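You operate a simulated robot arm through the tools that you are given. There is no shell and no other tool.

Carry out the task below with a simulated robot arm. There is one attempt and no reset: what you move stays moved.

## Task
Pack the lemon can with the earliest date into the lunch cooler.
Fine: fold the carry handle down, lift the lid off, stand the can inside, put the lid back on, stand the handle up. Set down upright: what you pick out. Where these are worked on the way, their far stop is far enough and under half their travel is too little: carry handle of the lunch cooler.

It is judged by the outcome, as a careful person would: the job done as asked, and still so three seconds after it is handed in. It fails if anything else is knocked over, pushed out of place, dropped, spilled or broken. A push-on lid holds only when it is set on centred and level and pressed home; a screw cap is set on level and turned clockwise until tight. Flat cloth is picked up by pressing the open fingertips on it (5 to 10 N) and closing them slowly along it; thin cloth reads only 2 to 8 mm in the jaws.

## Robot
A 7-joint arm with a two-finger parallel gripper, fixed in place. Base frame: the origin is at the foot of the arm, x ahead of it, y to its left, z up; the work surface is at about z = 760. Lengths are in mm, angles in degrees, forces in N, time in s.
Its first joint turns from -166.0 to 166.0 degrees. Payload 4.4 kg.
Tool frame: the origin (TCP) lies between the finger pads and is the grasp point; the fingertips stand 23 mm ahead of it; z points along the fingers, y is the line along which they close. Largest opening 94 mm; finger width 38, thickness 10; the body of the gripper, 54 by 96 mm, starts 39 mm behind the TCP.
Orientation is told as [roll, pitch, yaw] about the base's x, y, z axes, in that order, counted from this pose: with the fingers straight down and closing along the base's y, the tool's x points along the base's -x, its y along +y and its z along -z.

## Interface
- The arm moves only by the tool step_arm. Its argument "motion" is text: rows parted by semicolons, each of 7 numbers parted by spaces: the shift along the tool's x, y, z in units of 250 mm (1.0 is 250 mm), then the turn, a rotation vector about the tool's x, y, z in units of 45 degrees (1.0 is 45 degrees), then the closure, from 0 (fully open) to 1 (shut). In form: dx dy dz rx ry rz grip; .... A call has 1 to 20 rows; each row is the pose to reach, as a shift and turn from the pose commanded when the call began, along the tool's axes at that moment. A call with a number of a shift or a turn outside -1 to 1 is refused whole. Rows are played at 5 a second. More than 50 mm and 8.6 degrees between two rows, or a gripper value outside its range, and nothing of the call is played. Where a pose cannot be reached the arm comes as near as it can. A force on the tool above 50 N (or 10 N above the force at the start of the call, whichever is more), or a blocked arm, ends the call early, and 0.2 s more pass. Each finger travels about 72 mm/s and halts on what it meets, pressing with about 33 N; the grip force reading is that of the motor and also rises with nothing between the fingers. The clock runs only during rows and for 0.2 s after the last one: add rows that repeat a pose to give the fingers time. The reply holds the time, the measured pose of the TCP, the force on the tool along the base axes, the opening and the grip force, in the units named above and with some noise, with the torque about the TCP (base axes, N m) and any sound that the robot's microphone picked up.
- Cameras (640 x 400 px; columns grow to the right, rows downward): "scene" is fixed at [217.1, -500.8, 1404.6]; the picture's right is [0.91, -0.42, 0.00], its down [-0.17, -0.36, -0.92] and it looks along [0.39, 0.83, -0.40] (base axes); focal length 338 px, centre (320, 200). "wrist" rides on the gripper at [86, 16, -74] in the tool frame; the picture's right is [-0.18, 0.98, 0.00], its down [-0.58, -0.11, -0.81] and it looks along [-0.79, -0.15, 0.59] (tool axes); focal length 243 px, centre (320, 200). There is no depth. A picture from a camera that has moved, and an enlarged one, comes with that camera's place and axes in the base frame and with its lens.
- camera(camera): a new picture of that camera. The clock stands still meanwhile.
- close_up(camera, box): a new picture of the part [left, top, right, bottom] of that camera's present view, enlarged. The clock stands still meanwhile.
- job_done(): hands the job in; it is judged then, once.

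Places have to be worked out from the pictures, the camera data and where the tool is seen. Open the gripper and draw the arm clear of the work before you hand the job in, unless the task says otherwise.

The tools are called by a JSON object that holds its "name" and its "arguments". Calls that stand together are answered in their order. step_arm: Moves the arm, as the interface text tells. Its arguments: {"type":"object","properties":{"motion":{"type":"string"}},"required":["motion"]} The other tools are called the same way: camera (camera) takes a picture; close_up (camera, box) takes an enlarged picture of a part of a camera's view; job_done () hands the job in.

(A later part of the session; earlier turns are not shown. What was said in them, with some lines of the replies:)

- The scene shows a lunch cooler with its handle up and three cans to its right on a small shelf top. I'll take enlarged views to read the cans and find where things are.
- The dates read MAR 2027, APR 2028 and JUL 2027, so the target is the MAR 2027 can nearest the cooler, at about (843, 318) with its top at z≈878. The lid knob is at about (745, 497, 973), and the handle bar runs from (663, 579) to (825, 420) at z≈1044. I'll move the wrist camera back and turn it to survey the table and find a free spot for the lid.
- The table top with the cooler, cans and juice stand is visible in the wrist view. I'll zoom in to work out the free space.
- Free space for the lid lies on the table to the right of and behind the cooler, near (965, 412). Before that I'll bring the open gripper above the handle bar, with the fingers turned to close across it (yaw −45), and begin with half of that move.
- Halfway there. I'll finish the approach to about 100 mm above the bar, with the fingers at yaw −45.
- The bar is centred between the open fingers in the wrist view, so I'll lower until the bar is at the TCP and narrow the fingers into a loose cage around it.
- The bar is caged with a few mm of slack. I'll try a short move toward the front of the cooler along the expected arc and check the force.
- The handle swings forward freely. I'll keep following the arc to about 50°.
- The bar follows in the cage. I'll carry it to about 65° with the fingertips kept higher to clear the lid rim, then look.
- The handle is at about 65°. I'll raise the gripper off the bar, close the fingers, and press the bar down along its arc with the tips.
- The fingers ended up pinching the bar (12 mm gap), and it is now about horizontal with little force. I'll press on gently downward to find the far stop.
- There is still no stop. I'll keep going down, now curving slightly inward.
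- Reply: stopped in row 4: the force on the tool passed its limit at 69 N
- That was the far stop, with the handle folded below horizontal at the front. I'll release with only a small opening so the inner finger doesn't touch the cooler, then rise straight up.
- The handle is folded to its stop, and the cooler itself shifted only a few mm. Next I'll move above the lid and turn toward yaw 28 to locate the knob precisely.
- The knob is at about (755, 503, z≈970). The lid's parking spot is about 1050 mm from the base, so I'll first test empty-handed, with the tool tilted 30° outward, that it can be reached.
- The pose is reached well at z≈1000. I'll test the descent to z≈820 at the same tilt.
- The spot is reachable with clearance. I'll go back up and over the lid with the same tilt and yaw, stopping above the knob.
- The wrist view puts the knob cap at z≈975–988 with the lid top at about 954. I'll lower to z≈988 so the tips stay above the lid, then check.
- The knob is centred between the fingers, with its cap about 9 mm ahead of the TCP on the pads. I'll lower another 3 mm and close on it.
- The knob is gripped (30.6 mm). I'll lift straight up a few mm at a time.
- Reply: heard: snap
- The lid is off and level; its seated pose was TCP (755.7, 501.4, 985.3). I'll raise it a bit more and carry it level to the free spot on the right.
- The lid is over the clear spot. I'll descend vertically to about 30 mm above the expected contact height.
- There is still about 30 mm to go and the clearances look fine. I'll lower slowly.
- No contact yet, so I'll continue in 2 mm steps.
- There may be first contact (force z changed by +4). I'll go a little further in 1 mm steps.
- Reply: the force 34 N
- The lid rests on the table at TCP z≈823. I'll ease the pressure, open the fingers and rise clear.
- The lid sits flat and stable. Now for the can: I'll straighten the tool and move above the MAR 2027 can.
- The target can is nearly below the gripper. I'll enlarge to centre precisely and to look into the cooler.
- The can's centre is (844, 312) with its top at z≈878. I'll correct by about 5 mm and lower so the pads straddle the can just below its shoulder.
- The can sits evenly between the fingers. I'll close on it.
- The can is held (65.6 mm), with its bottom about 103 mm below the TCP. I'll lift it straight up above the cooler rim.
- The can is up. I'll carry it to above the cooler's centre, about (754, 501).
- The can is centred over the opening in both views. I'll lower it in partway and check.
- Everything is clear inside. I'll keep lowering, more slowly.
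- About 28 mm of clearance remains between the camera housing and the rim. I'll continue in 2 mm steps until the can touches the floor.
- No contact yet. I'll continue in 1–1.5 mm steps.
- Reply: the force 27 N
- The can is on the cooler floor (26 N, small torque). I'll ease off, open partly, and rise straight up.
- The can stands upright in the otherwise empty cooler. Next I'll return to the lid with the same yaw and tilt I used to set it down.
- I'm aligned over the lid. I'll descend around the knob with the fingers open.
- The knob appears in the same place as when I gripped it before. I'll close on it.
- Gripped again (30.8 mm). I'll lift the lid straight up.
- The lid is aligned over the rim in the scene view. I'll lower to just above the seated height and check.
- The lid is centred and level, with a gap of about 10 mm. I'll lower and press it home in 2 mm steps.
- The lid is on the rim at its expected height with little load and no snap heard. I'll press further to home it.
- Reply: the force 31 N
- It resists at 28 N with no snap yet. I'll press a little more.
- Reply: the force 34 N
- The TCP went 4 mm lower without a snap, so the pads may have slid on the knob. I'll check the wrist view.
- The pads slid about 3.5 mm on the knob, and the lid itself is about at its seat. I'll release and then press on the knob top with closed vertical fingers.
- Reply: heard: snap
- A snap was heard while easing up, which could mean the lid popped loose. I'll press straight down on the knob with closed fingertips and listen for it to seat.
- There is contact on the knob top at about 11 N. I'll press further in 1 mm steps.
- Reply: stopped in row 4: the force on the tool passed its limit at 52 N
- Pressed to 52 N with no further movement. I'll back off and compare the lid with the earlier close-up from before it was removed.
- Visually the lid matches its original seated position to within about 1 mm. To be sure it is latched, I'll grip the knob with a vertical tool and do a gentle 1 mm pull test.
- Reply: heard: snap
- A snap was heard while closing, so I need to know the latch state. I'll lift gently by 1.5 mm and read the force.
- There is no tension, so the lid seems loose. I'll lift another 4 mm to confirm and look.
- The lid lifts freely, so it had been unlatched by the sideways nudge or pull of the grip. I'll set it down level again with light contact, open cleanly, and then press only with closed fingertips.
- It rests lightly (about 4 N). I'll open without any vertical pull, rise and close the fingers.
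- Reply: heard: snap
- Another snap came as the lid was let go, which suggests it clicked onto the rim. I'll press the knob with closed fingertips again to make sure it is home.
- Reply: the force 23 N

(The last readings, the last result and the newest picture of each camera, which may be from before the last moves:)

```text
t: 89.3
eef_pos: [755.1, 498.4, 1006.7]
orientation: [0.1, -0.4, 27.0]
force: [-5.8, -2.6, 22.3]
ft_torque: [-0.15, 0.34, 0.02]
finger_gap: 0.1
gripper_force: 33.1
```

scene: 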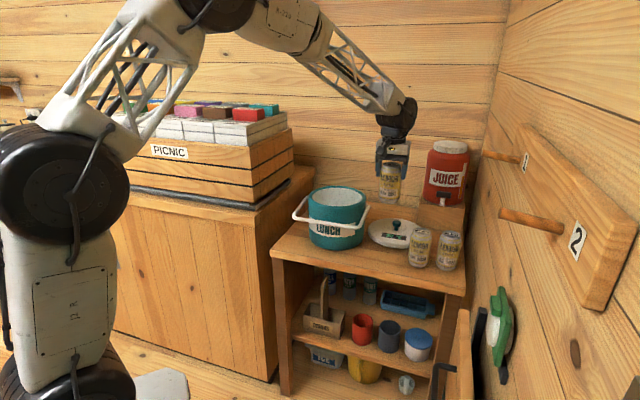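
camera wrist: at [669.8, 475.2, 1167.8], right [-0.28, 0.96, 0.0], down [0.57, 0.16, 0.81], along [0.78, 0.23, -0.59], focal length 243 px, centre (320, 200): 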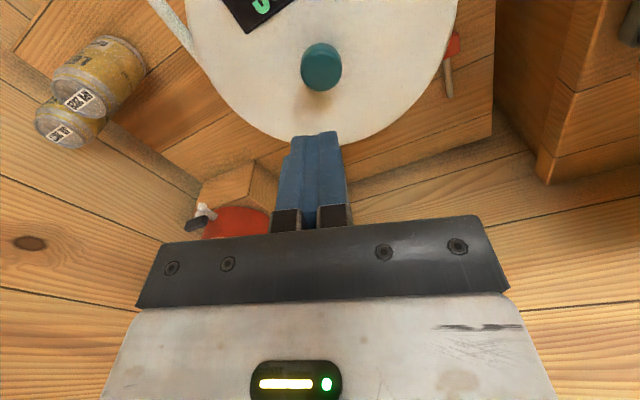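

Holding 22 N; I'll increase to about 40 N for a moment.

{"name": "step_arm", "arguments": {"motion": "0 0 0.003 0 0 0 1; 0 0 0.006 0 0 0 1; 0 0 0.006 0 0 0 1; 0 0 0.006 0 0 0 1; 0 0 0.006 0 0 0 1"}}

```text
t: 90.1
eef_pos: [755.8, 499.8, 1006.6]
orientation: [0.0, -0.4, 27.0]
force: [0.7, -0.1, 3.8]
ft_torque: [0.0, -0.01, -0.03]
finger_gap: 0.1
gripper_force: 33.1
stopped in row 4: the force on the tool passed its limit at 51 N (the readings are from after the stop); the commanded pose is now the measured one
```

The lid is firmly home. Next is the handle: I'll rise and move over the folded bar's right half at yaw −45, where there is more room between the bar and the cooler body.

{"name": "step_arm", "arguments": {"motion": "0 0 -0.1 0 0 0 1; 0.02 -0.02 -0.21 0 0 0.1 0.8; 0.1 -0.09 -0.21 0 0 0.24 0.5; 0.18 -0.16 -0.21 0 0 0.38 0.3; 0.26 -0.23 -0.21 0 0 0.52 0.3; 0.33 -0.3 -0.21 0 0 0.66 0.3; 0.404 -0.369 -0.21 0 0 0.8 0.3; 0.404 -0.369 -0.21 0 0 0.8 0.3"}}

{"name": "step_arm", "arguments": {"motion": "0 0 0 0 0 0.16 0.3; 0 0 0 0 0 0.32 0.3; 0 0 0 0 0 0.48 0.3; 0 0 0 0 0 0.64 0.3; 0 0 0 0 0 0.8 0.3; 0 0 0 0 0 0.8 0.3"}}

{"name": "camera", "arguments": {"camera": "wrist"}}

{"name": "close_up", "arguments": {"camera": "scene", "box": [260, 140, 420, 260]}}

```text
t: 91.9
eef_pos: [706.4, 370.5, 1057.2]
orientation: [0.3, -0.2, -9.1]
force: [-0.1, 0.2, 0.3]
ft_torque: [-0.04, 0.01, 0.04]
finger_gap: 65.9
gripper_force: 0.0
```

```text
t: 93.3
eef_pos: [705.6, 372.3, 1058.5]
orientation: [0.4, 0.0, -45.2]
force: [0.1, -0.1, 0.8]
ft_torque: [0.0, 0.01, -0.01]
finger_gap: 65.6
gripper_force: 0.2
```

```text
taken
camera wrist: at [656.6, 444.1, 1132.6], right [0.83, 0.56, 0.01], down [0.33, -0.49, 0.81], along [0.46, -0.66, -0.59], focal length 243 px, centre (320, 200)
```

wrist: 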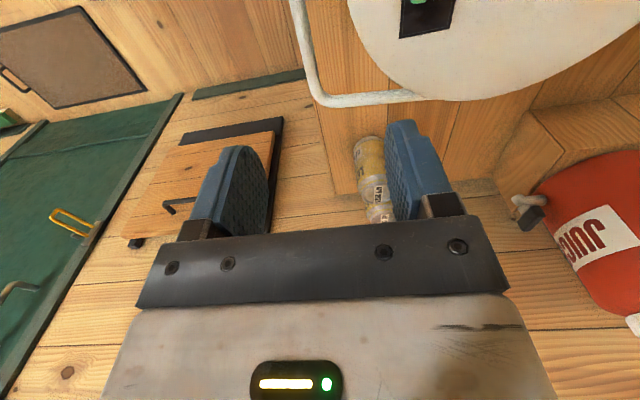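

```text
3.33 times, centred on (340, 200) of scene
camera zoom: at [217.1, -500.8, 1404.6], right [0.91, -0.42, 0.0], down [-0.17, -0.36, -0.92], along [0.39, 0.83, -0.4], focal length 1127 px, centre (253, 200)
```

zoom: 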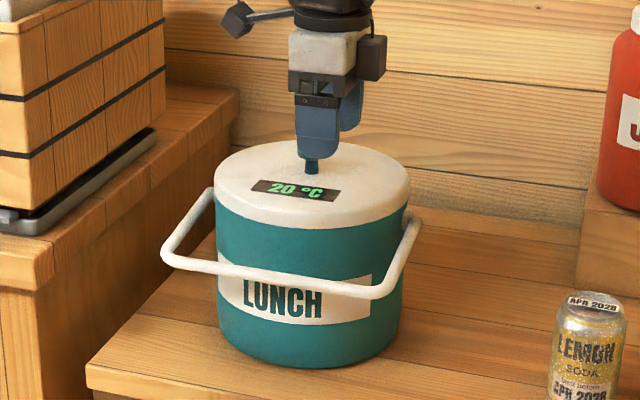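

The folded bar passes near (706, 351) at z≈892. I'll centre over it, narrow the fingers to about 47 mm so the inner finger clears the lid, and lower around the bar.

{"name": "step_arm", "arguments": {"motion": "-0.03 -0.056 0.1 0 0 0 0.5; -0.03 -0.056 0.25 0 0 0 0.5; -0.03 -0.056 0.4 0 0 0 0.5; -0.03 -0.056 0.5 0 0 0 0.5; -0.03 -0.056 0.5 0 0 0 0.5"}}

{"name": "camera", "arguments": {"camera": "wrist"}}

{"name": "close_up", "arguments": {"camera": "scene", "box": [280, 140, 400, 240]}}

```text
t: 94.5
eef_pos: [702.7, 356.2, 933.2]
orientation: [0.4, 0.0, -45.1]
force: [-0.9, -0.2, 0.0]
ft_torque: [0.01, -0.03, -0.02]
finger_gap: 46.8
gripper_force: 0.0
```

```text
taken
camera wrist: at [652.3, 428.8, 1007.8], right [0.83, 0.56, 0.01], down [0.33, -0.49, 0.81], along [0.46, -0.66, -0.59], focal length 243 px, centre (320, 200)
```

wrist: 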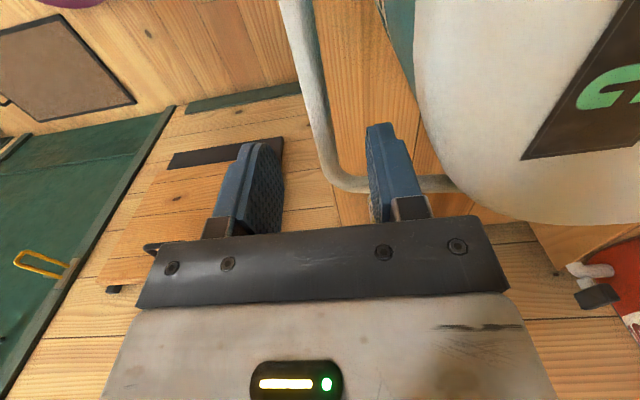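

```text
4.00 times, centred on (340, 190) of scene
camera zoom: at [217.1, -500.8, 1404.6], right [0.91, -0.42, 0.0], down [-0.17, -0.36, -0.92], along [0.39, 0.83, -0.4], focal length 1353 px, centre (240, 240)
```

zoom: 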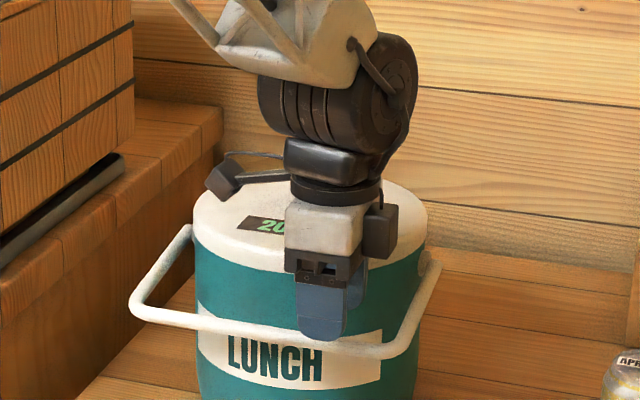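

The bar is centred between the fingers. I'll lower to put it in the pads and close on it.

{"name": "step_arm", "arguments": {"motion": "0 0 0.05 0 0 0 0.5; 0 0 0.1 0 0 0 0.5; 0 0 0.13 0 0 0 0.5; 0 0 0.13 0 0 0 0.7; 0 0 0.13 0 0 0 0.8; 0 0 0.13 0 0 0 1; 0 0 0.13 0 0 0 1"}}

{"name": "camera", "arguments": {"camera": "wrist"}}

{"name": "close_up", "arguments": {"camera": "scene", "box": [280, 140, 400, 240]}}

```text
t: 95.3
eef_pos: [705.9, 358.2, 911.3]
orientation: [0.9, -0.1, -44.9]
force: [2.1, 0.1, 8.9]
ft_torque: [0.4, -0.06, -0.11]
finger_gap: 47.3
gripper_force: 0.0
stopped in row 3: the force on the tool passed its limit at 62 N (the readings are from after the stop); the commanded pose is now the measured one
```

```text
taken
camera wrist: at [654.3, 430.6, 984.3], right [0.83, 0.56, 0.02], down [0.32, -0.5, 0.81], along [0.46, -0.66, -0.59], focal length 243 px, centre (320, 200)
```

wrist: 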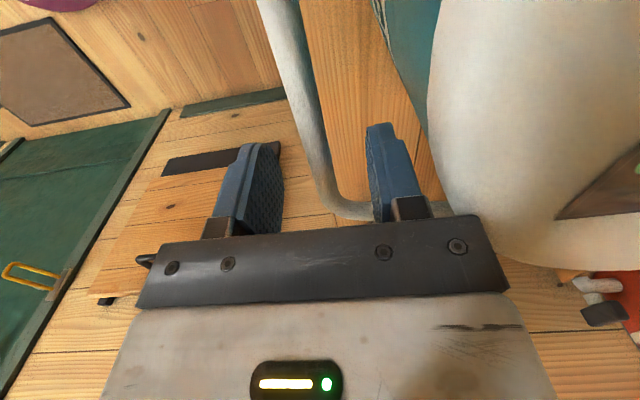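

```text
4.00 times, centred on (340, 190) of scene
camera zoom: at [217.1, -500.8, 1404.6], right [0.91, -0.42, 0.0], down [-0.17, -0.36, -0.92], along [0.39, 0.83, -0.4], focal length 1353 px, centre (240, 240)
```

zoom: 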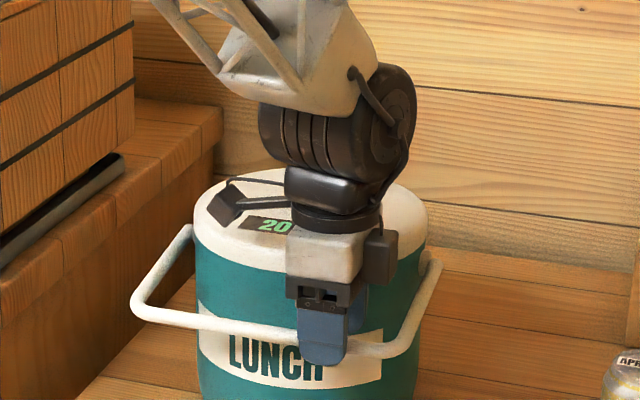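

The force came from the gripper body touching the lid edge, since its underside sits only 39 mm behind the TCP. I'll back straight up and check nothing shifted, and then approach tilted from the front instead.

{"name": "step_arm", "arguments": {"motion": "0 0 -0.05 0 0 0 0.5; 0 -0.05 -0.15 0 0 0 0.5; 0 -0.15 -0.3 0 0 0 0.5; 0 -0.25 -0.42 0 0 0 0.5; 0 -0.35 -0.5 0 0 0 0.3; 0 -0.35 -0.5 0 0 0 0.3"}}

{"name": "close_up", "arguments": {"camera": "scene", "box": [300, 140, 380, 220]}}

{"name": "close_up", "arguments": {"camera": "scene", "box": [260, 140, 420, 260]}}

{"name": "camera", "arguments": {"camera": "wrist"}}

```text
t: 96.7
eef_pos: [642.8, 295.0, 1033.7]
orientation: [0.8, -0.2, -45.0]
force: [0.2, 0.4, 0.7]
ft_torque: [0.01, 0.02, 0.0]
finger_gap: 65.7
gripper_force: 0.0
```

```text
5.00 times, centred on (340, 180) of scene
camera zoom: at [217.1, -500.8, 1404.6], right [0.91, -0.42, 0.0], down [-0.17, -0.36, -0.92], along [0.39, 0.83, -0.4], focal length 1691 px, centre (220, 300)
```

zoom: 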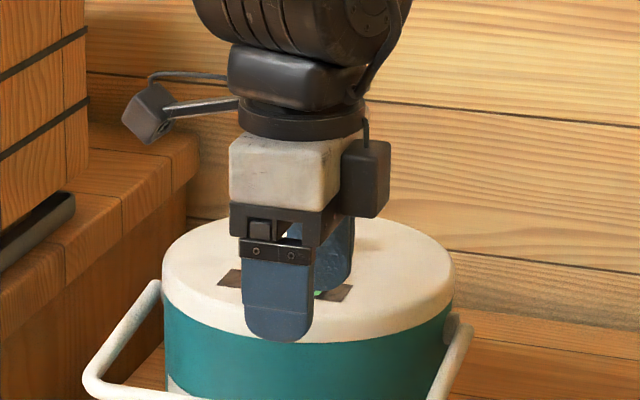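

```text
3.33 times, centred on (340, 200) of scene
camera zoom: at [217.1, -500.8, 1404.6], right [0.91, -0.42, 0.0], down [-0.17, -0.36, -0.92], along [0.39, 0.83, -0.4], focal length 1127 px, centre (253, 200)
```

zoom: 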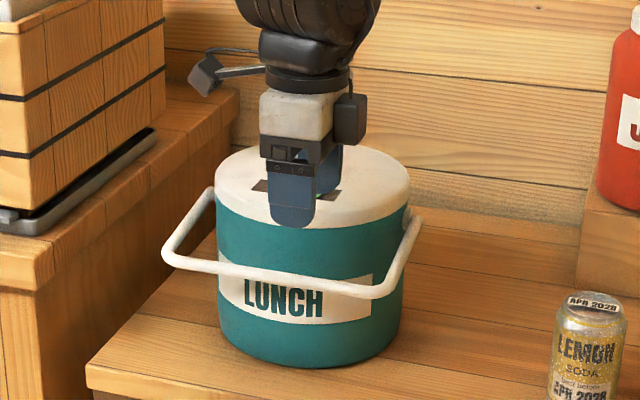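

```text
taken
camera wrist: at [591.2, 366.3, 1108.1], right [0.83, 0.56, 0.01], down [0.32, -0.49, 0.81], along [0.46, -0.66, -0.59], focal length 243 px, centre (320, 200)
```

wrist: 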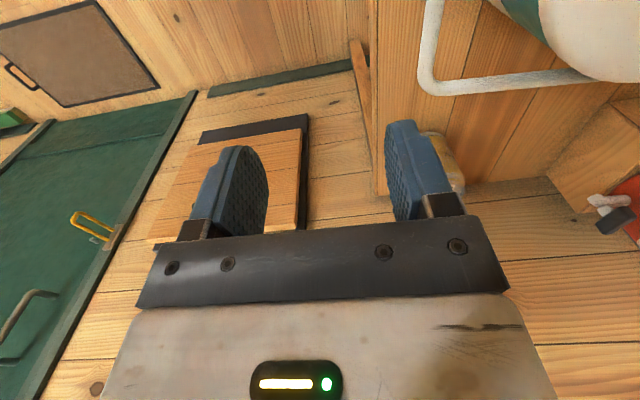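

No snap was heard and the lid looks in place. I'll now tilt the tool 45° so the fingers point down and toward the cooler, with the gripper body away from the lid.

{"name": "step_arm", "arguments": {"motion": "0 0 0 -0.16 0 0 0.5; 0 0 0 -0.32 0 0 0.62; 0 0 0 -0.48 0 0 0.62; 0 0 0 -0.64 0 0 0.62; 0 0 0 -0.8 0 0 0.62; 0 0 0 -1 0 0 0.62; 0 0 0 -1 0 0 0.62"}}

{"name": "close_up", "arguments": {"camera": "scene", "box": [220, 100, 420, 260]}}

{"name": "camera", "arguments": {"camera": "wrist"}}

```text
refused: row 6 steps farther than a row can; nothing moved
```

```text
2.50 times, centred on (320, 180) of scene
camera zoom: at [217.1, -500.8, 1404.6], right [0.91, -0.42, 0.0], down [-0.17, -0.36, -0.92], along [0.39, 0.83, -0.4], focal length 845 px, centre (320, 250)
```

zoom: 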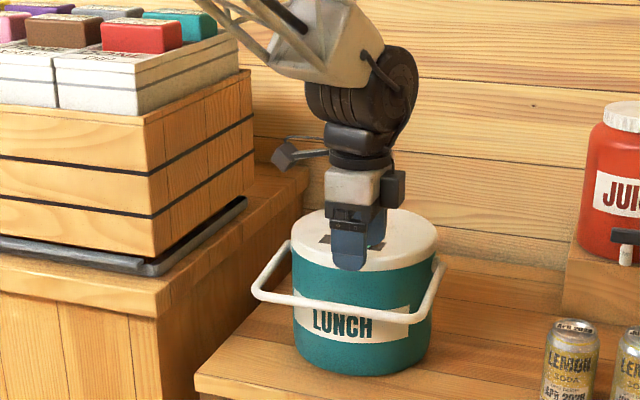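

```text
taken
camera wrist: at [591.2, 366.3, 1108.1], right [0.83, 0.56, 0.01], down [0.32, -0.49, 0.81], along [0.46, -0.66, -0.59], focal length 243 px, centre (320, 200)
```

wrist: 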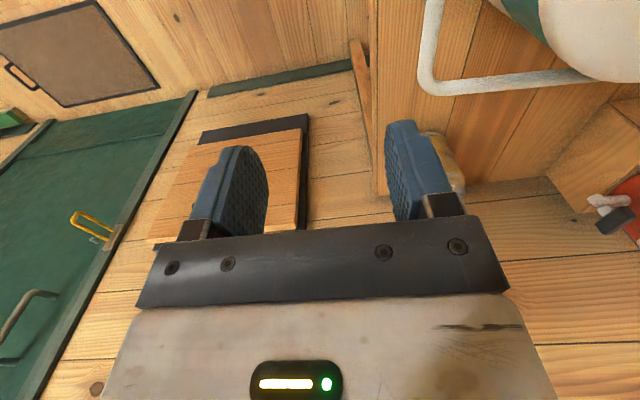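

One row's turn was too large, so I'll use even steps.

{"name": "step_arm", "arguments": {"motion": "0 0 0 -0.16 0 0 0.5; 0 0 0 -0.32 0 0 0.62; 0 0 0 -0.48 0 0 0.62; 0 0 0 -0.64 0 0 0.62; 0 0 0 -0.8 0 0 0.62; 0 0 0 -0.9 0 0 0.62; 0 0 0 -1 0 0 0.62; 0 0 0 -1 0 0 0.62"}}

{"name": "close_up", "arguments": {"camera": "scene", "box": [220, 100, 420, 260]}}

{"name": "camera", "arguments": {"camera": "wrist"}}

```text
t: 98.5
eef_pos: [640.0, 295.1, 1032.8]
orientation: [45.8, -0.2, -44.9]
force: [0.6, -0.6, -0.5]
ft_torque: [-0.01, 0.01, -0.01]
finger_gap: 35.6
gripper_force: 0.2
```

```text
2.50 times, centred on (320, 180) of scene
camera zoom: at [217.1, -500.8, 1404.6], right [0.91, -0.42, 0.0], down [-0.17, -0.36, -0.92], along [0.39, 0.83, -0.4], focal length 845 px, centre (320, 250)
```

zoom: 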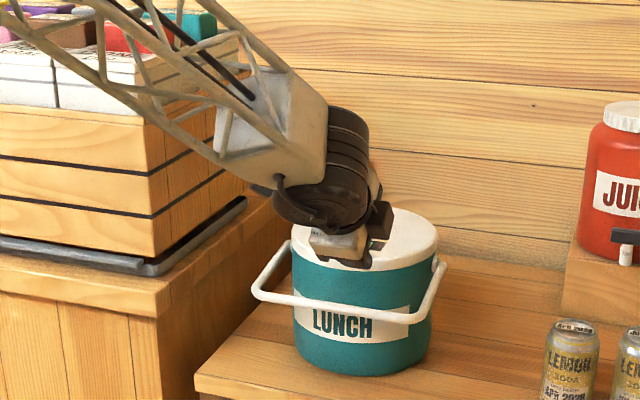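

```text
taken
camera wrist: at [550.3, 326.7, 1095.8], right [0.61, 0.36, 0.71], down [-0.05, -0.87, 0.49], along [0.79, -0.34, -0.52], focal length 243 px, centre (320, 200)
```

wrist: 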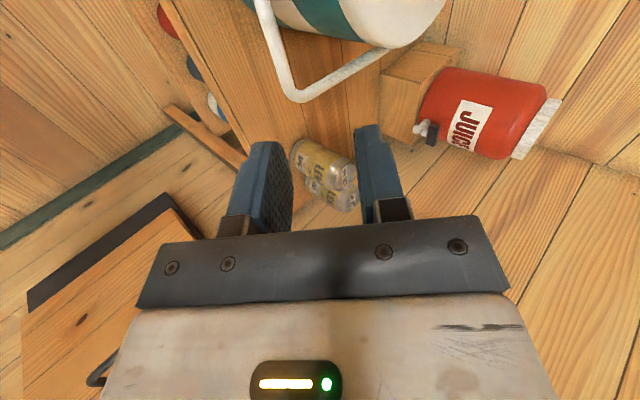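

The tilt is as intended. I'll move to the pre-grasp point about 60 mm short of the bar along the finger direction.

{"name": "step_arm", "arguments": {"motion": "-0.008 -0.039 0.101 0 0 0 0.62; -0.015 -0.078 0.202 0 0 0 0.62; -0.023 -0.117 0.303 0 0 0 0.62; -0.03 -0.156 0.404 0 0 0 0.62; -0.03 -0.156 0.404 0 0 0 0.62"}}

{"name": "close_up", "arguments": {"camera": "scene", "box": [260, 140, 420, 260]}}

{"name": "camera", "arguments": {"camera": "wrist"}}

```text
t: 99.7
eef_pos: [678.0, 321.4, 933.8]
orientation: [45.8, -0.1, -45.0]
force: [-0.5, 0.8, 1.0]
ft_torque: [0.03, 0.0, 0.01]
finger_gap: 35.7
gripper_force: 0.0
```

```text
3.33 times, centred on (340, 200) of scene
camera zoom: at [217.1, -500.8, 1404.6], right [0.91, -0.42, 0.0], down [-0.17, -0.36, -0.92], along [0.39, 0.83, -0.4], focal length 1127 px, centre (253, 200)
```

zoom: 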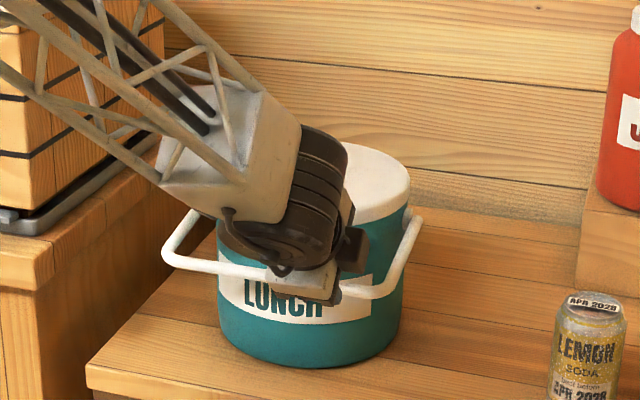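

```text
taken
camera wrist: at [587.1, 353.3, 996.7], right [0.61, 0.36, 0.7], down [-0.05, -0.87, 0.49], along [0.79, -0.34, -0.52], focal length 243 px, centre (320, 200)
```

wrist: 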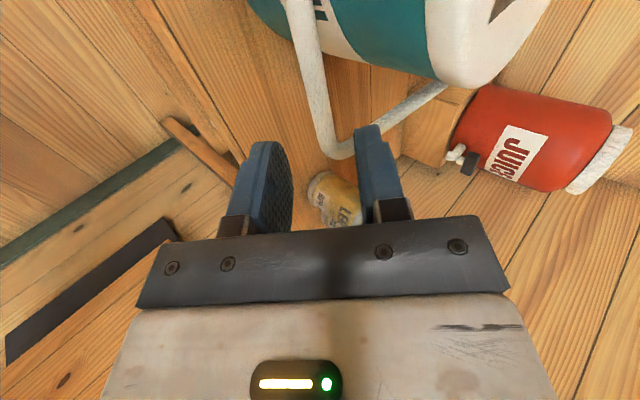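

The bar lines up with the gap between the fingers. I'll advance about 54 mm along the fingers onto it.

{"name": "step_arm", "arguments": {"motion": "0 0 0.06 0 0 0 0.62; 0 0 0.12 0 0 0 0.62; 0 0 0.17 0 0 0 0.62; 0 0 0.217 0 0 0 0.62; 0 0 0.217 0 0 0 0.62"}}

{"name": "camera", "arguments": {"camera": "wrist"}}

{"name": "close_up", "arguments": {"camera": "scene", "box": [260, 140, 420, 260]}}

```text
t: 100.9
eef_pos: [706.0, 347.2, 895.0]
orientation: [45.9, -0.2, -45.0]
force: [-0.2, -1.3, -0.2]
ft_torque: [-0.02, -0.01, -0.05]
finger_gap: 35.6
gripper_force: 0.2
```

```text
taken
camera wrist: at [614.9, 380.3, 958.9], right [0.61, 0.36, 0.7], down [-0.05, -0.87, 0.49], along [0.79, -0.34, -0.52], focal length 243 px, centre (320, 200)
```

wrist: 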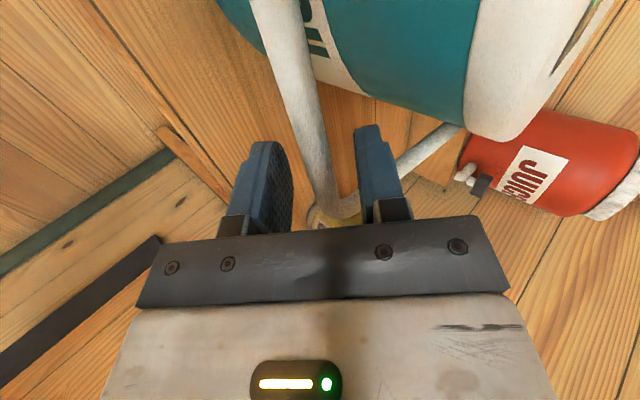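

```text
3.33 times, centred on (340, 200) of scene
camera zoom: at [217.1, -500.8, 1404.6], right [0.91, -0.42, 0.0], down [-0.17, -0.36, -0.92], along [0.39, 0.83, -0.4], focal length 1127 px, centre (253, 200)
```

zoom: 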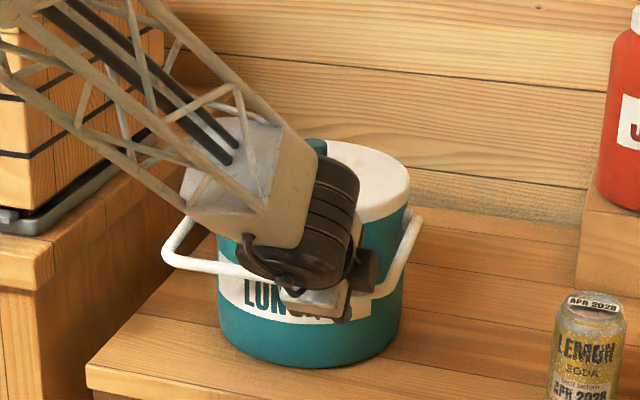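

The bar is between the pads, so I'll close on it.

{"name": "step_arm", "arguments": {"motion": "0 0 0 0 0 0 0.75; 0 0 0 0 0 0 0.85; 0 0 0 0 0 0 1; 0 0 0 0 0 0 1; 0 0 0 0 0 0 1"}}

{"name": "camera", "arguments": {"camera": "wrist"}}

```text
t: 102.1
eef_pos: [705.8, 347.7, 895.5]
orientation: [45.7, -0.2, -45.0]
force: [0.9, 1.9, 1.0]
ft_torque: [-0.02, -0.02, 0.04]
finger_gap: 12.3
gripper_force: 32.9
```

```text
taken
camera wrist: at [614.9, 380.3, 959.1], right [0.61, 0.36, 0.7], down [-0.05, -0.87, 0.49], along [0.79, -0.34, -0.52], focal length 243 px, centre (320, 200)
```

wrist: 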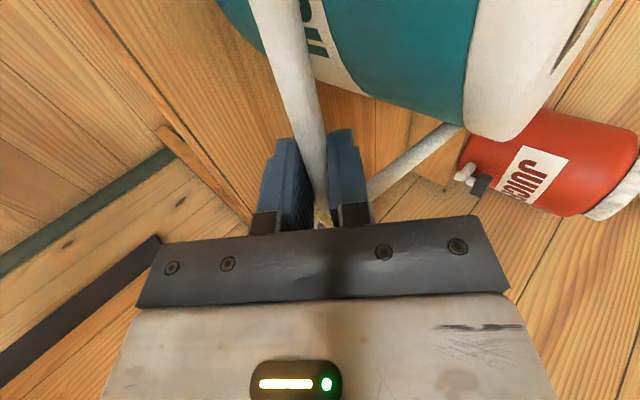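

The bar is pinched (12.3 mm). I'll swing it up along its arc in stages, first to about 70° from upright.

{"name": "step_arm", "arguments": {"motion": "0 0.023 -0.025 0 0 0 1; 0 0.046 -0.05 0 0 0 1; 0 0.082 -0.082 0 0 0 1; 0 0.121 -0.111 0 0 0 1; 0 0.162 -0.137 0 0 0 1; 0 0.205 -0.159 0 0 0 1; 0 0.205 -0.159 0 0 0 1"}}

{"name": "close_up", "arguments": {"camera": "scene", "box": [260, 120, 420, 260]}}

```text
t: 103.7
eef_pos: [711.0, 354.6, 961.5]
orientation: [45.8, -0.1, -45.0]
force: [0.7, -0.4, 0.3]
ft_torque: [-0.09, -0.07, 0.1]
finger_gap: 12.0
gripper_force: 32.8
```

```text
2.86 times, centred on (340, 190) of scene
camera zoom: at [217.1, -500.8, 1404.6], right [0.91, -0.42, 0.0], down [-0.17, -0.36, -0.92], along [0.39, 0.83, -0.4], focal length 966 px, centre (263, 229)
```

zoom: 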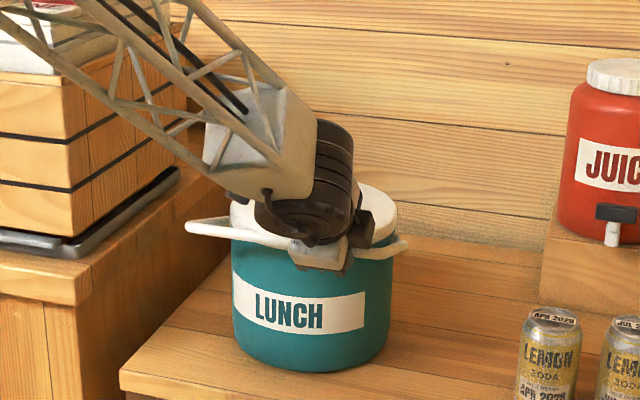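

Moving freely with negligible force. I'll continue to about 30° from upright.

{"name": "step_arm", "arguments": {"motion": "0 0.046 -0.018 0 0 0 1; 0 0.092 -0.031 0 0 0 1; 0 0.14 -0.04 0 0 0 1; 0 0.188 -0.047 0 0 0 1; 0 0.236 -0.048 0 0 0 1; 0 0.285 -0.046 0 0 0 1; 0 0.332 -0.038 0 0 0 1; 0 0.379 -0.027 0 0 0 1; 0 0.379 -0.027 0 0 0 1"}}

{"name": "close_up", "arguments": {"camera": "scene", "box": [260, 100, 420, 260]}}

```text
t: 105.7
eef_pos: [753.6, 398.2, 1034.7]
orientation: [45.7, -0.2, -45.0]
force: [0.8, -7.4, 6.9]
ft_torque: [-0.26, -0.35, -0.12]
finger_gap: 12.6
gripper_force: 33.2
```

```text
2.50 times, centred on (340, 180) of scene
camera zoom: at [217.1, -500.8, 1404.6], right [0.91, -0.42, 0.0], down [-0.17, -0.36, -0.92], along [0.39, 0.83, -0.4], focal length 845 px, centre (270, 250)
```

zoom: 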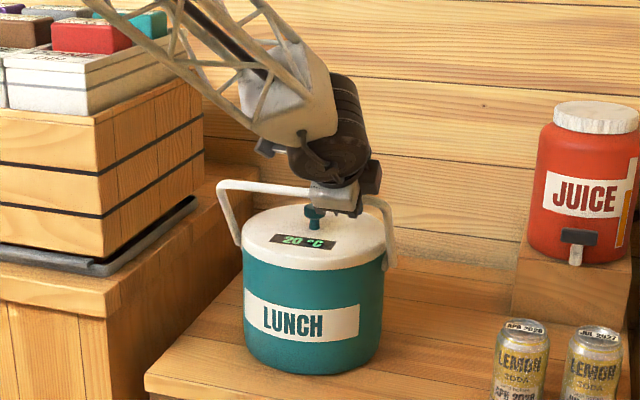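

The force is small (a slight radius mismatch). I'll bring the handle to upright, correcting 2 mm upward.

{"name": "step_arm", "arguments": {"motion": "0 0.026 0.004 0 0 0 1; 0 0.052 0.01 0 0 0 1; 0 0.097 0.028 0 0 0 1; 0 0.139 0.053 0 0 0 1; 0 0.18 0.078 0 0 0 1; 0 0.217 0.109 0 0 0 1; 0 0.217 0.109 0 0 0 1"}}

{"name": "close_up", "arguments": {"camera": "scene", "box": [260, 100, 420, 260]}}

{"name": "camera", "arguments": {"camera": "wrist"}}

```text
t: 107.3
eef_pos: [793.9, 439.0, 1055.0]
orientation: [45.8, -0.2, -45.0]
force: [-4.9, 3.3, 8.6]
ft_torque: [0.05, -0.03, 0.15]
finger_gap: 12.7
gripper_force: 33.0
```

```text
2.50 times, centred on (340, 180) of scene
camera zoom: at [217.1, -500.8, 1404.6], right [0.91, -0.42, 0.0], down [-0.17, -0.36, -0.92], along [0.39, 0.83, -0.4], focal length 845 px, centre (270, 250)
```

zoom: 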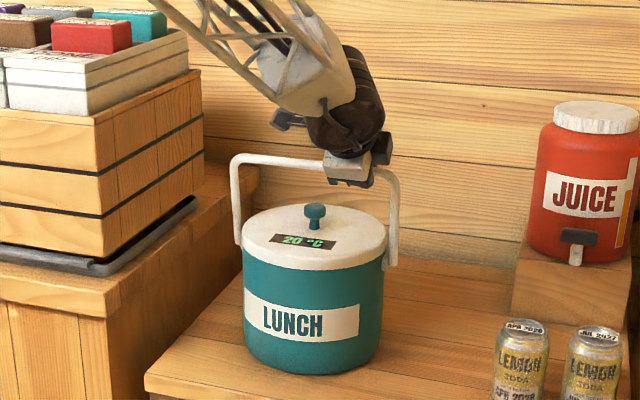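

```text
taken
camera wrist: at [703.5, 470.4, 1118.1], right [0.61, 0.36, 0.71], down [-0.05, -0.87, 0.49], along [0.79, -0.34, -0.52], focal length 243 px, centre (320, 200)
```

wrist: 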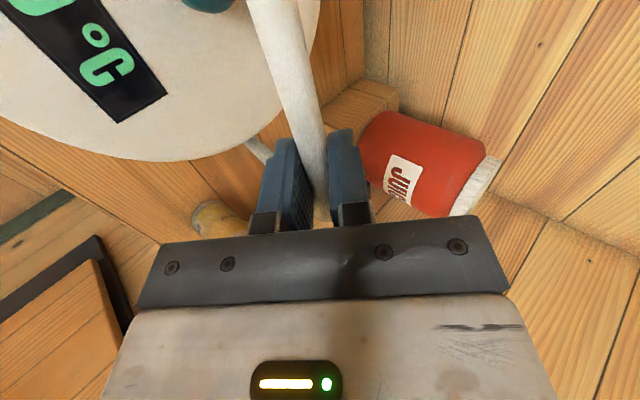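

The handle is about 5–7° short of upright. I'll push it the remaining 14 mm or so.

{"name": "step_arm", "arguments": {"motion": "0 0.013 0.013 0 0 0 1; 0 0.026 0.026 0 0 0 1; 0 0.04 0.04 0 0 0 1; 0 0.04 0.04 0 0 0 1"}}

{"name": "close_up", "arguments": {"camera": "scene", "box": [260, 140, 420, 260]}}

```text
t: 108.3
eef_pos: [804.9, 448.3, 1056.2]
orientation: [45.9, -0.2, -44.9]
force: [-5.7, 4.6, 20.1]
ft_torque: [0.34, 0.11, 0.13]
finger_gap: 12.4
gripper_force: 33.0
```

```text
3.33 times, centred on (340, 200) of scene
camera zoom: at [217.1, -500.8, 1404.6], right [0.91, -0.42, 0.0], down [-0.17, -0.36, -0.92], along [0.39, 0.83, -0.4], focal length 1127 px, centre (253, 200)
```

zoom: 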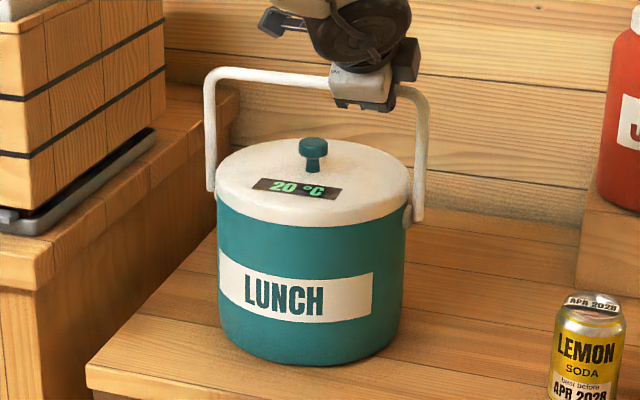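

The handle looks upright, matching its original look. I'll relieve the small downward load, open, and back out along the finger direction.

{"name": "step_arm", "arguments": {"motion": "0 0.005 -0.005 0 0 0 1; 0 0.005 -0.005 0 0 0 0.85; 0 0.005 -0.005 0 0 0 0.7; 0 0.005 -0.005 0 0 0 0.6; 0 0.005 -0.005 0 0 0 0.6; 0 0.005 -0.05 0 0 0 0.6; 0 0.005 -0.12 0 0 0 0.6; 0 0.005 -0.25 0 0 0 0.6; 0 0.005 -0.4 0 0 0 0.6; 0 0.005 -0.55 0 0 0 0.6; 0 0.005 -0.7 0 0 0 0.4; 0 0.005 -0.7 0 0 0 0.2"}}

{"name": "close_up", "arguments": {"camera": "scene", "box": [260, 140, 420, 260]}}

{"name": "camera", "arguments": {"camera": "wrist"}}

{"name": "camera", "arguments": {"camera": "scene"}}

```text
t: 110.9
eef_pos: [715.3, 360.1, 1176.5]
orientation: [45.9, -0.1, -45.0]
force: [0.5, 0.8, -0.6]
ft_torque: [0.01, 0.03, 0.01]
finger_gap: 75.3
gripper_force: 0.0
```

```text
3.33 times, centred on (340, 200) of scene
camera zoom: at [217.1, -500.8, 1404.6], right [0.91, -0.42, 0.0], down [-0.17, -0.36, -0.92], along [0.39, 0.83, -0.4], focal length 1127 px, centre (253, 200)
```

zoom: 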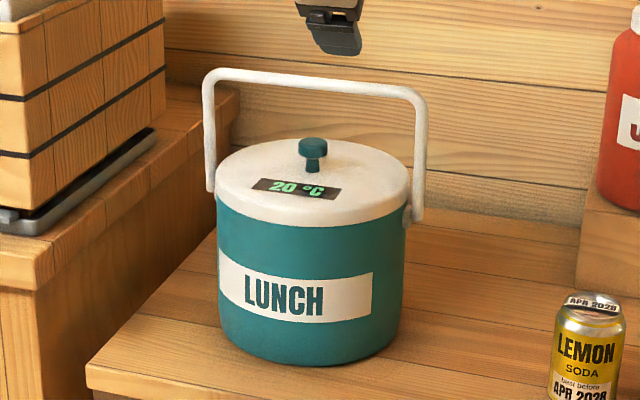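

```text
taken
camera wrist: at [624.8, 391.6, 1239.8], right [0.61, 0.36, 0.7], down [-0.05, -0.87, 0.49], along [0.79, -0.34, -0.52], focal length 243 px, centre (320, 200)
```

wrist: 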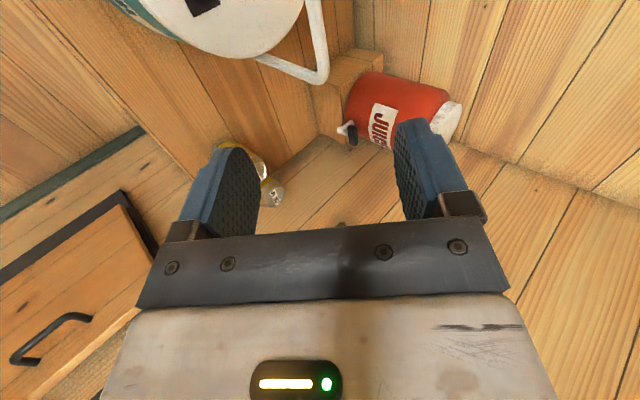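

```text
taken
```

scene: 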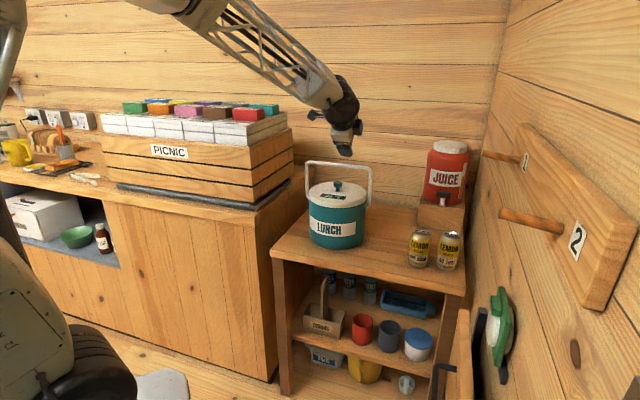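

The handle stands nearly as it did originally. I'll take close looks at its angle, the lid seating and the rest of the table.

{"name": "close_up", "arguments": {"camera": "scene", "box": [295, 150, 385, 255]}}

{"name": "close_up", "arguments": {"camera": "scene", "box": [380, 200, 480, 285]}}

```text
3.81 times, centred on (340, 202) of scene
camera zoom: at [217.1, -500.8, 1404.6], right [0.91, -0.42, 0.0], down [-0.17, -0.36, -0.92], along [0.39, 0.83, -0.4], focal length 1288 px, centre (244, 190)
```

zoom: 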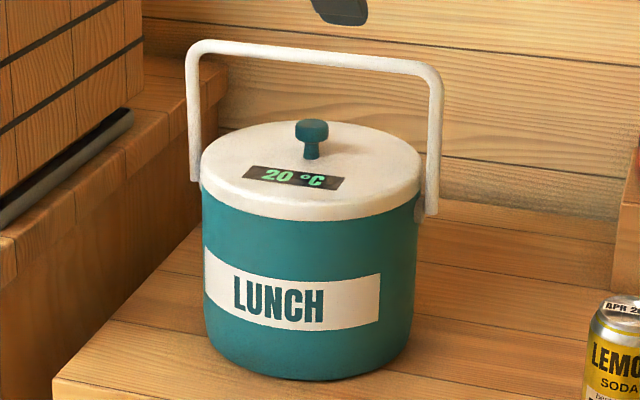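

```text
4.71 times, centred on (430, 242) of scene
camera zoom: at [217.1, -500.8, 1404.6], right [0.91, -0.42, 0.0], down [-0.17, -0.36, -0.92], along [0.39, 0.83, -0.4], focal length 1591 px, centre (-198, 0)
```

zoom: 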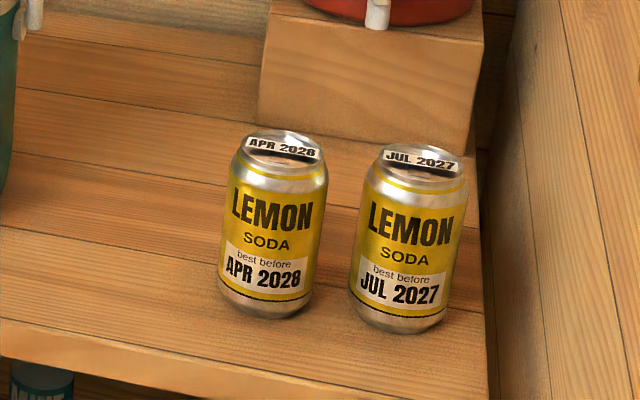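

The handle stands upright, the lid sits level, and the other two cans and the juice are undisturbed. I'll open the gripper fully and draw the arm farther away.

{"name": "step_arm", "arguments": {"motion": "0 0 -0.1 0 0 0 0; 0 0 -0.22 0 0 0 0; 0 0 -0.34 0 0 0 0; 0 0 -0.46 0 0 0 0; 0 0 -0.46 0 0 0 0; 0 0 -0.46 0 0 0 0; 0 0 -0.46 0 0 0 0; 0 0 -0.46 0 0 0 0; 0 0 -0.46 0 0 0 0; 0 0 -0.46 0 0 0 0"}}

{"name": "close_up", "arguments": {"camera": "scene", "box": [260, 140, 420, 260]}}

{"name": "camera", "arguments": {"camera": "scene"}}

```text
t: 113.1
eef_pos: [658.3, 302.2, 1257.2]
orientation: [45.8, -0.2, -45.0]
force: [0.1, -0.2, 0.3]
ft_torque: [0.02, -0.02, 0.01]
finger_gap: 93.9
gripper_force: 0.1
```

```text
3.33 times, centred on (340, 200) of scene
camera zoom: at [217.1, -500.8, 1404.6], right [0.91, -0.42, 0.0], down [-0.17, -0.36, -0.92], along [0.39, 0.83, -0.4], focal length 1127 px, centre (253, 200)
```

zoom: 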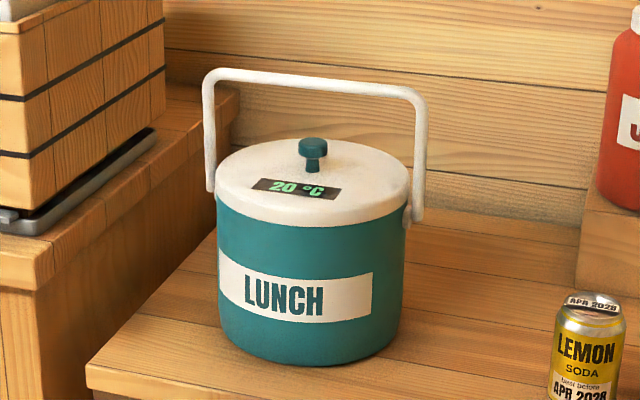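

```text
taken
```

scene: 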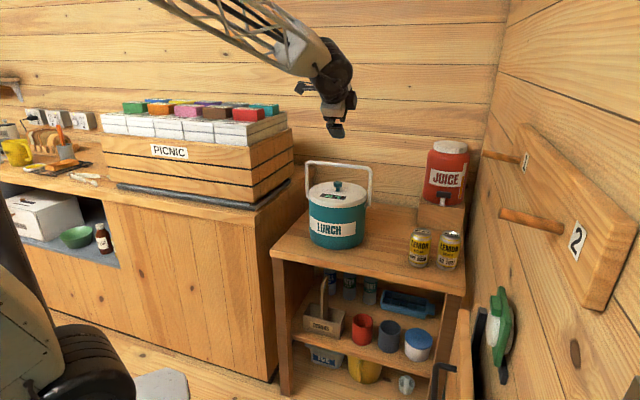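

Nothing has changed since the arm let go. The MAR 2027 can stands inside the cooler, the lid is pressed on, the handle is up, and the arm is clear with the gripper open. I'm handing the job in.

{"name": "job_done", "arguments": {}}

```text
The job is handed in.
```

The MAR 2027 lemon can, the earliest of the three dates, is standing upright in the lunch cooler. The lid is back on, the handle is up, and I've handed the job in. I haven't seen the verdict.

- **Lid:** I pressed the knob to about 51 N; the lid didn't move, it looks level, and no snap was heard afterwards. I took it as latched but didn't do a final pull test, because gripping the knob had already popped it loose once.
- **Edge bump:** After that press, the gripper body pushed on the lid's edge at about 62 N while I was reaching for the folded handle. No snap was heard, and the lid still looked seated.
- **Handle:** It stands about 2–3° short of vertical and held there after release. On the way it was folded to about 97°. The block I took for its far stop was probably the gripper touching the lid, so it may not have reached the true stop.
- **Cooler position:** The cooler slid back from where it started, by roughly 10–25 mm judging from the pictures.
- **Everything else:** In the pictures, the APR 2028 and JUL 2027 cans and the juice dispenser are still upright and look undisturbed. The arm is clear with the gripper open.
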